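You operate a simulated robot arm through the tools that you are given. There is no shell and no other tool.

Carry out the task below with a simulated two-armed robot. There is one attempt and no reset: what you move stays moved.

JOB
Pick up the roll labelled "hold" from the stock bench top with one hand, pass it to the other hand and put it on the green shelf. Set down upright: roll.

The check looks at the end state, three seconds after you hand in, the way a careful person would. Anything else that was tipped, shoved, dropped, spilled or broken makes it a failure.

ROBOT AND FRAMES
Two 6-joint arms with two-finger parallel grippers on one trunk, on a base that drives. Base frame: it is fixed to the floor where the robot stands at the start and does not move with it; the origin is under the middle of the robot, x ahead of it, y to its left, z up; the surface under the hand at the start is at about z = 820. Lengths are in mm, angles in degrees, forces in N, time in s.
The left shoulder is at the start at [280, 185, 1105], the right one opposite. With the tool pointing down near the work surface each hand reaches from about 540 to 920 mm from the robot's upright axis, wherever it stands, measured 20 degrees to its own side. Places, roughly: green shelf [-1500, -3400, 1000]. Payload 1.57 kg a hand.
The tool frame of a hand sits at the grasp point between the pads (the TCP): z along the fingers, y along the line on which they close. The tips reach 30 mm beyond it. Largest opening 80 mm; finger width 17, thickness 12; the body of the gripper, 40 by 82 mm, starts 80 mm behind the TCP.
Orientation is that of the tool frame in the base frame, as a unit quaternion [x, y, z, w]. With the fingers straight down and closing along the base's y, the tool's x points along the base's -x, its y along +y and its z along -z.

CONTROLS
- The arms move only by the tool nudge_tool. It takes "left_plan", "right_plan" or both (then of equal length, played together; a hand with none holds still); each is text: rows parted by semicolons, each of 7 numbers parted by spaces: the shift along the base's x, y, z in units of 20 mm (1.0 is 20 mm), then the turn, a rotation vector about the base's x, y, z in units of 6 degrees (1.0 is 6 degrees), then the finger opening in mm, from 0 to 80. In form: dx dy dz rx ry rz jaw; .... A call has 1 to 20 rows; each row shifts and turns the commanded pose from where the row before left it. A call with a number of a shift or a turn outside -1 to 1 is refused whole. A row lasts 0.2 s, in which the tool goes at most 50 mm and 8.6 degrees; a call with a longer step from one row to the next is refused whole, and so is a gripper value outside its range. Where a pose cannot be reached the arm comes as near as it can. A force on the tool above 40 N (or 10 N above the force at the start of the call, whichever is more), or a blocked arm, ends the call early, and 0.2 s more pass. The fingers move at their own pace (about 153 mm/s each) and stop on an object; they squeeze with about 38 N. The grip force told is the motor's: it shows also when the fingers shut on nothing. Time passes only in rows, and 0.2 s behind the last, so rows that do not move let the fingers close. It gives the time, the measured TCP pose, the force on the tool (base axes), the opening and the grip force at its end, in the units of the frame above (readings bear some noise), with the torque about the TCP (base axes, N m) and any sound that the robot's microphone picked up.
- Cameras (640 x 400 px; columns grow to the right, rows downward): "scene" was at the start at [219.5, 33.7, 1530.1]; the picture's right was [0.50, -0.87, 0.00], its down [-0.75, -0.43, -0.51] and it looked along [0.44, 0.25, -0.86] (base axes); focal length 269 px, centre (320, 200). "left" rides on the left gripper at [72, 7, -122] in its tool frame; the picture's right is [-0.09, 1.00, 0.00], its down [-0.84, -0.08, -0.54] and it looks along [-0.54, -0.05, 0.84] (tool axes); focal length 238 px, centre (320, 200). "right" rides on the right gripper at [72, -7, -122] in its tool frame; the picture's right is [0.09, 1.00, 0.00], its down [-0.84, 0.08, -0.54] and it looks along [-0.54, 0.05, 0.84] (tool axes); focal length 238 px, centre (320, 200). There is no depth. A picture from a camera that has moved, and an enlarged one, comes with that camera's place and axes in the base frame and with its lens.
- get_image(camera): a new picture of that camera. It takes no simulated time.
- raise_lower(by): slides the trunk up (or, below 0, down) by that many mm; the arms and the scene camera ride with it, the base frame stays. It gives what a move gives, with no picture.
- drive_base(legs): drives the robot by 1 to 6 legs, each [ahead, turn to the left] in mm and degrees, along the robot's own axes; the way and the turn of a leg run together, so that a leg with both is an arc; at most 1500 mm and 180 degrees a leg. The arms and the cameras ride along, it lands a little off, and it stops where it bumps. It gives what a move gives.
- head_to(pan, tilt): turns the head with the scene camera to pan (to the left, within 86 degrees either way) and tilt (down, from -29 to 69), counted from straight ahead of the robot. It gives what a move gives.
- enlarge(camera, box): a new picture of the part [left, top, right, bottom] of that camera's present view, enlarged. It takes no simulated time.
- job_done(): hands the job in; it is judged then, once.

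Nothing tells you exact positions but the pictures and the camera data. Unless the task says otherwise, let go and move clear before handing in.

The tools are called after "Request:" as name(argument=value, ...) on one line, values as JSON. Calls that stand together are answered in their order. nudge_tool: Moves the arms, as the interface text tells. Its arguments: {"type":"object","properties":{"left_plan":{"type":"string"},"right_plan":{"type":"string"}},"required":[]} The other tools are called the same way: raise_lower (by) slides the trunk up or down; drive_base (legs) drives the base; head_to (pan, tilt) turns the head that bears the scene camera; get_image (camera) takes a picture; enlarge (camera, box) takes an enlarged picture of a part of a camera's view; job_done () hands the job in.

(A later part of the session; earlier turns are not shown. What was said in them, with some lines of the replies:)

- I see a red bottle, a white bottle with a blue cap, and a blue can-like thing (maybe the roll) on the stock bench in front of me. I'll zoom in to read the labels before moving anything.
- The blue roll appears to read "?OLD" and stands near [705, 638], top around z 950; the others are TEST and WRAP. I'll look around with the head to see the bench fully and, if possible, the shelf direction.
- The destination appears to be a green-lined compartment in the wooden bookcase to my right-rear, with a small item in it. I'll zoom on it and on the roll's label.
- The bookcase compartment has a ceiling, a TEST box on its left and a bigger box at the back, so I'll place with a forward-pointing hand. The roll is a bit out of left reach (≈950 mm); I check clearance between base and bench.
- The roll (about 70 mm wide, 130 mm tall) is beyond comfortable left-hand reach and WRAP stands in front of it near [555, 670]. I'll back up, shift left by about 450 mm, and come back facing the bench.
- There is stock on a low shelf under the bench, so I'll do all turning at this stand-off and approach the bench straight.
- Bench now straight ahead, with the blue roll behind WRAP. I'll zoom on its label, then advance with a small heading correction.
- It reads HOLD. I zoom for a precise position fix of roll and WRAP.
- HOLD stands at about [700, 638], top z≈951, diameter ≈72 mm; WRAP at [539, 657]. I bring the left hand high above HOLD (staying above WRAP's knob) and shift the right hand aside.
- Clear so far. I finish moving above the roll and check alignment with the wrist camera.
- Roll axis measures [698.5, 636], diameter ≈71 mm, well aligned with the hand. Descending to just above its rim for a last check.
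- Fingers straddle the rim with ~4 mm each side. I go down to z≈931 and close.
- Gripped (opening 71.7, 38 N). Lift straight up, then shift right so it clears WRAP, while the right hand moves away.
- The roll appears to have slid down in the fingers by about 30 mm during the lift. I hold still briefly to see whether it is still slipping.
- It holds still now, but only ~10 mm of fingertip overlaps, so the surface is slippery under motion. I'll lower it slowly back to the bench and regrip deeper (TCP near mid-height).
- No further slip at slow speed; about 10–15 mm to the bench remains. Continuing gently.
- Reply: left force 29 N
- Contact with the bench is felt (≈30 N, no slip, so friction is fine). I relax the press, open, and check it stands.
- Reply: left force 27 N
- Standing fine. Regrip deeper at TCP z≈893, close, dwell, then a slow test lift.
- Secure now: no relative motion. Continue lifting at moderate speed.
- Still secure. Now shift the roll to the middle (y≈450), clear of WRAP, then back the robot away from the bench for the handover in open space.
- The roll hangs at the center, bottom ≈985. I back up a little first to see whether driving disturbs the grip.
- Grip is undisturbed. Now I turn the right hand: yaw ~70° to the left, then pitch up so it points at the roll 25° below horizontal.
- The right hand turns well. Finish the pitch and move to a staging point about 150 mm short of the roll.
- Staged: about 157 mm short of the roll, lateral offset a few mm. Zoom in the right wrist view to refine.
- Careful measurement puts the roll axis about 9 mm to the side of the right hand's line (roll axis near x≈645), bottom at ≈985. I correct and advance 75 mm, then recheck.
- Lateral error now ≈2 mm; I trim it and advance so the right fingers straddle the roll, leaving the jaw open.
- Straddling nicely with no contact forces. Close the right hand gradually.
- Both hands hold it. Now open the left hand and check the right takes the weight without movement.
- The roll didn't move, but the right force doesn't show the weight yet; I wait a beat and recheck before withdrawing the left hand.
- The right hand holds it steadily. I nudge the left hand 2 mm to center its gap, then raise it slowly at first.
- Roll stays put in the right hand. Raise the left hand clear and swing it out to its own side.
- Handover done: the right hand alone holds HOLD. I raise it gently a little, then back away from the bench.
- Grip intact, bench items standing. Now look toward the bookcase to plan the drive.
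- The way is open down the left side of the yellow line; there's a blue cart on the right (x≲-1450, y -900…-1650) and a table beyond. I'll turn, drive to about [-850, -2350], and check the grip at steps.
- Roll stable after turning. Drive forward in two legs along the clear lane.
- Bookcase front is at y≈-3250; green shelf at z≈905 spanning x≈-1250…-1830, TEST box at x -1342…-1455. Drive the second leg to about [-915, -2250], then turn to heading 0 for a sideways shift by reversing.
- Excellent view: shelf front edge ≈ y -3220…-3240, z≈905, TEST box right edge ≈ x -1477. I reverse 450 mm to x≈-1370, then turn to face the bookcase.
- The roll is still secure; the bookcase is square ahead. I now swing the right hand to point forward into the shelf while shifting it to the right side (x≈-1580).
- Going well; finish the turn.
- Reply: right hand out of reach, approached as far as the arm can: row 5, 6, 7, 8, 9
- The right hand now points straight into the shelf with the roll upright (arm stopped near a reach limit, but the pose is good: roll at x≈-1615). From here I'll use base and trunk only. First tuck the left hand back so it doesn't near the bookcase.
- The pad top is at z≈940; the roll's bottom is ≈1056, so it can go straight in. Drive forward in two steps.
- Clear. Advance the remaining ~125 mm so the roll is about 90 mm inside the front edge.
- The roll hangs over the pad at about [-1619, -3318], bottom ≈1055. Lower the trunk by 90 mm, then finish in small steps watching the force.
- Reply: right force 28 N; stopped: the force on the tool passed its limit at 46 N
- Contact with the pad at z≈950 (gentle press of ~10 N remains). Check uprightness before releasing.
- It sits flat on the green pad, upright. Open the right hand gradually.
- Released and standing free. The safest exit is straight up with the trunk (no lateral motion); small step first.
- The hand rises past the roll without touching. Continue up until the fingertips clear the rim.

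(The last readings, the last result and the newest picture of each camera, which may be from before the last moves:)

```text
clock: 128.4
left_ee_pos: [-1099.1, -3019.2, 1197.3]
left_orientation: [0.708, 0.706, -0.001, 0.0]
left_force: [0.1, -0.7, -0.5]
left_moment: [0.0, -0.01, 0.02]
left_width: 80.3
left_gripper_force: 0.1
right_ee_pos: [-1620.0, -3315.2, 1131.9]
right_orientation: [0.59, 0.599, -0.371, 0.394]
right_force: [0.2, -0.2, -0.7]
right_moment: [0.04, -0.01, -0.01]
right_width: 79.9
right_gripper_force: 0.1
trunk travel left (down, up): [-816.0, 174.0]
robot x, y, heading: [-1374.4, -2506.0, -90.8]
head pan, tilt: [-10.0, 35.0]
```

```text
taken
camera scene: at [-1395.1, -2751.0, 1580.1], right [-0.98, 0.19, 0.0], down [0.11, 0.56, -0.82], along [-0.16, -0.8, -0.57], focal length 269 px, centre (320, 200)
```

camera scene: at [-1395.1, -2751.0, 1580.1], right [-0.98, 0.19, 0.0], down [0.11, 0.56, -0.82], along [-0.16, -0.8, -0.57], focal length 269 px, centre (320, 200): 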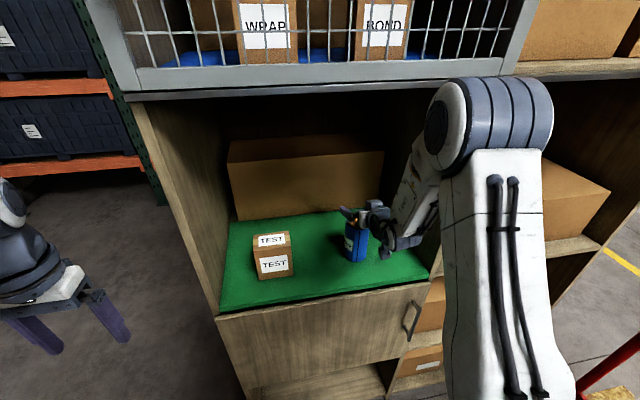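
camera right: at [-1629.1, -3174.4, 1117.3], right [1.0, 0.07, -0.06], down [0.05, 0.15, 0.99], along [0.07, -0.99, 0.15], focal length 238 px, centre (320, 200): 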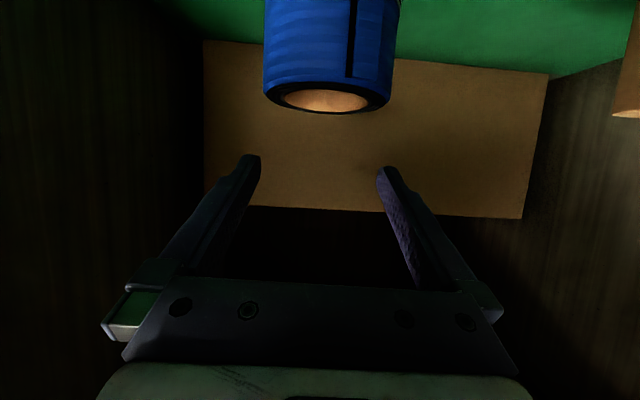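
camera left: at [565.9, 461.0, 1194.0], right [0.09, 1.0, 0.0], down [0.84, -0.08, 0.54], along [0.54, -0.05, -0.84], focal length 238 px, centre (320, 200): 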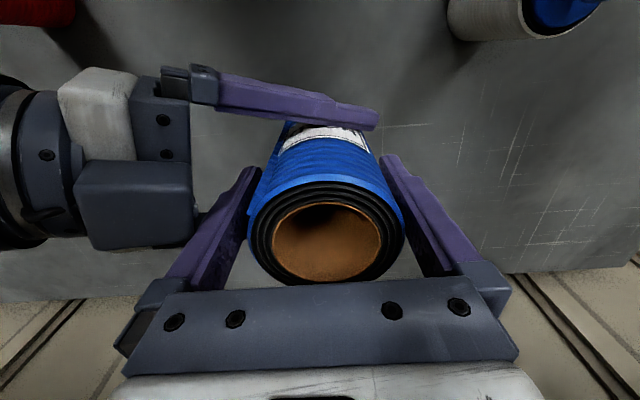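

The hand is clear above the rim. Back straight out and verify the final state.

Request:
drive_base(legs=[[-350, 0]])

Request:
get_image(camera="scene")

Request:
get_image(camera="right")

Request:
enlarge(camera="scene", box=[220, 140, 440, 290])

```text
clock: 130.7
left_ee_pos: [-1088.6, -2657.5, 1197.5]
left_orientation: [0.703, 0.711, 0.0, 0.0]
left_force: [0.6, -0.8, 0.0]
left_moment: [0.05, -0.03, 0.02]
left_width: 79.9
left_gripper_force: 0.2
right_ee_pos: [-1605.2, -2960.8, 1132.7]
right_orientation: [0.585, 0.603, -0.369, 0.397]
right_force: [1.0, -0.6, -0.6]
right_moment: [0.01, 0.03, 0.0]
right_width: 80.0
right_gripper_force: 0.1
trunk travel left (down, up): [-816.0, 174.0]
robot x, y, heading: [-1373.0, -2145.4, -90.0]
head pan, tilt: [-10.0, 35.0]
```

```text
taken
camera scene: at [-1387.9, -2393.3, 1580.2], right [-0.98, 0.18, 0.0], down [0.1, 0.56, -0.82], along [-0.14, -0.81, -0.57], focal length 269 px, centre (320, 200)
```

scene: 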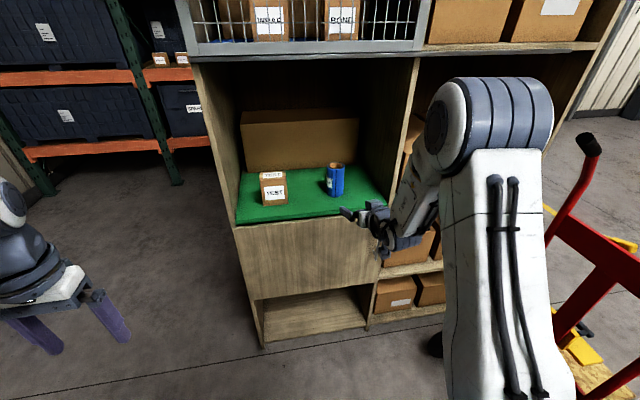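

```text
taken
camera right: at [-1615.8, -2819.9, 1117.3], right [0.99, 0.08, -0.06], down [0.05, 0.15, 0.99], along [0.09, -0.99, 0.15], focal length 238 px, centre (320, 200)
```

right: 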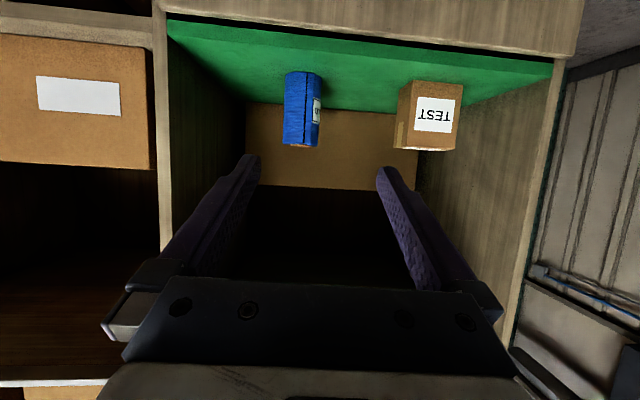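

```text
2.67 times, centred on (330, 215) of scene
camera zoom: at [-1387.9, -2393.3, 1580.2], right [-0.98, 0.18, 0.0], down [0.1, 0.56, -0.82], along [-0.14, -0.81, -0.57], focal length 716 px, centre (293, 160)
```

zoom: 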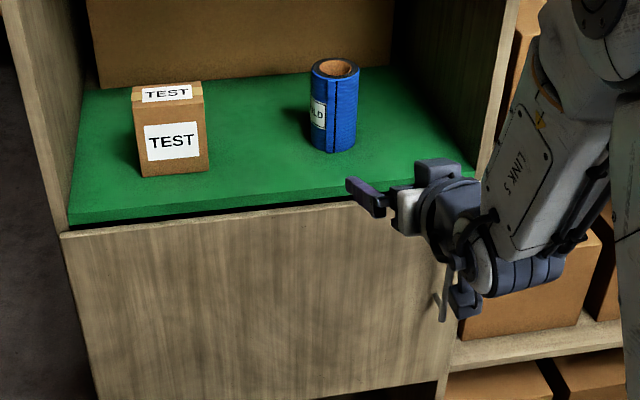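

The roll labelled HOLD stands upright on the green shelf beside the undisturbed TEST box. Both hands are empty and clear, and the bench items were still standing when I last saw them, so I'm handing in.

Request:
job_done()

```text
The job is handed in.
```

The "HOLD" roll is standing upright on the green shelf, clear of the TEST box, and I've handed the job in. The left hand picked it up from the stock bench. It passed the roll to the right hand in mid-air, and the right hand set it on the shelf.

- **First lift:** The roll slid about 35 mm down in the left hand's fingers. I set it back on the bench, gripped it lower down and lifted again. It held after that.
- **Set-down:** The roll met the shelf a little higher than I had estimated. One small downward step pressed up to 46 N and was stopped by the force limit. The roll settled flat and stood freely once I let go.
- **Everything else:** I touched nothing else that I know of. The TEST and WRAP rolls on the bench were still standing when I last had them in view. The TEST box on the shelf was upright in the final pictures.

Both hands are empty and I backed the robot well away from the shelf before handing in.
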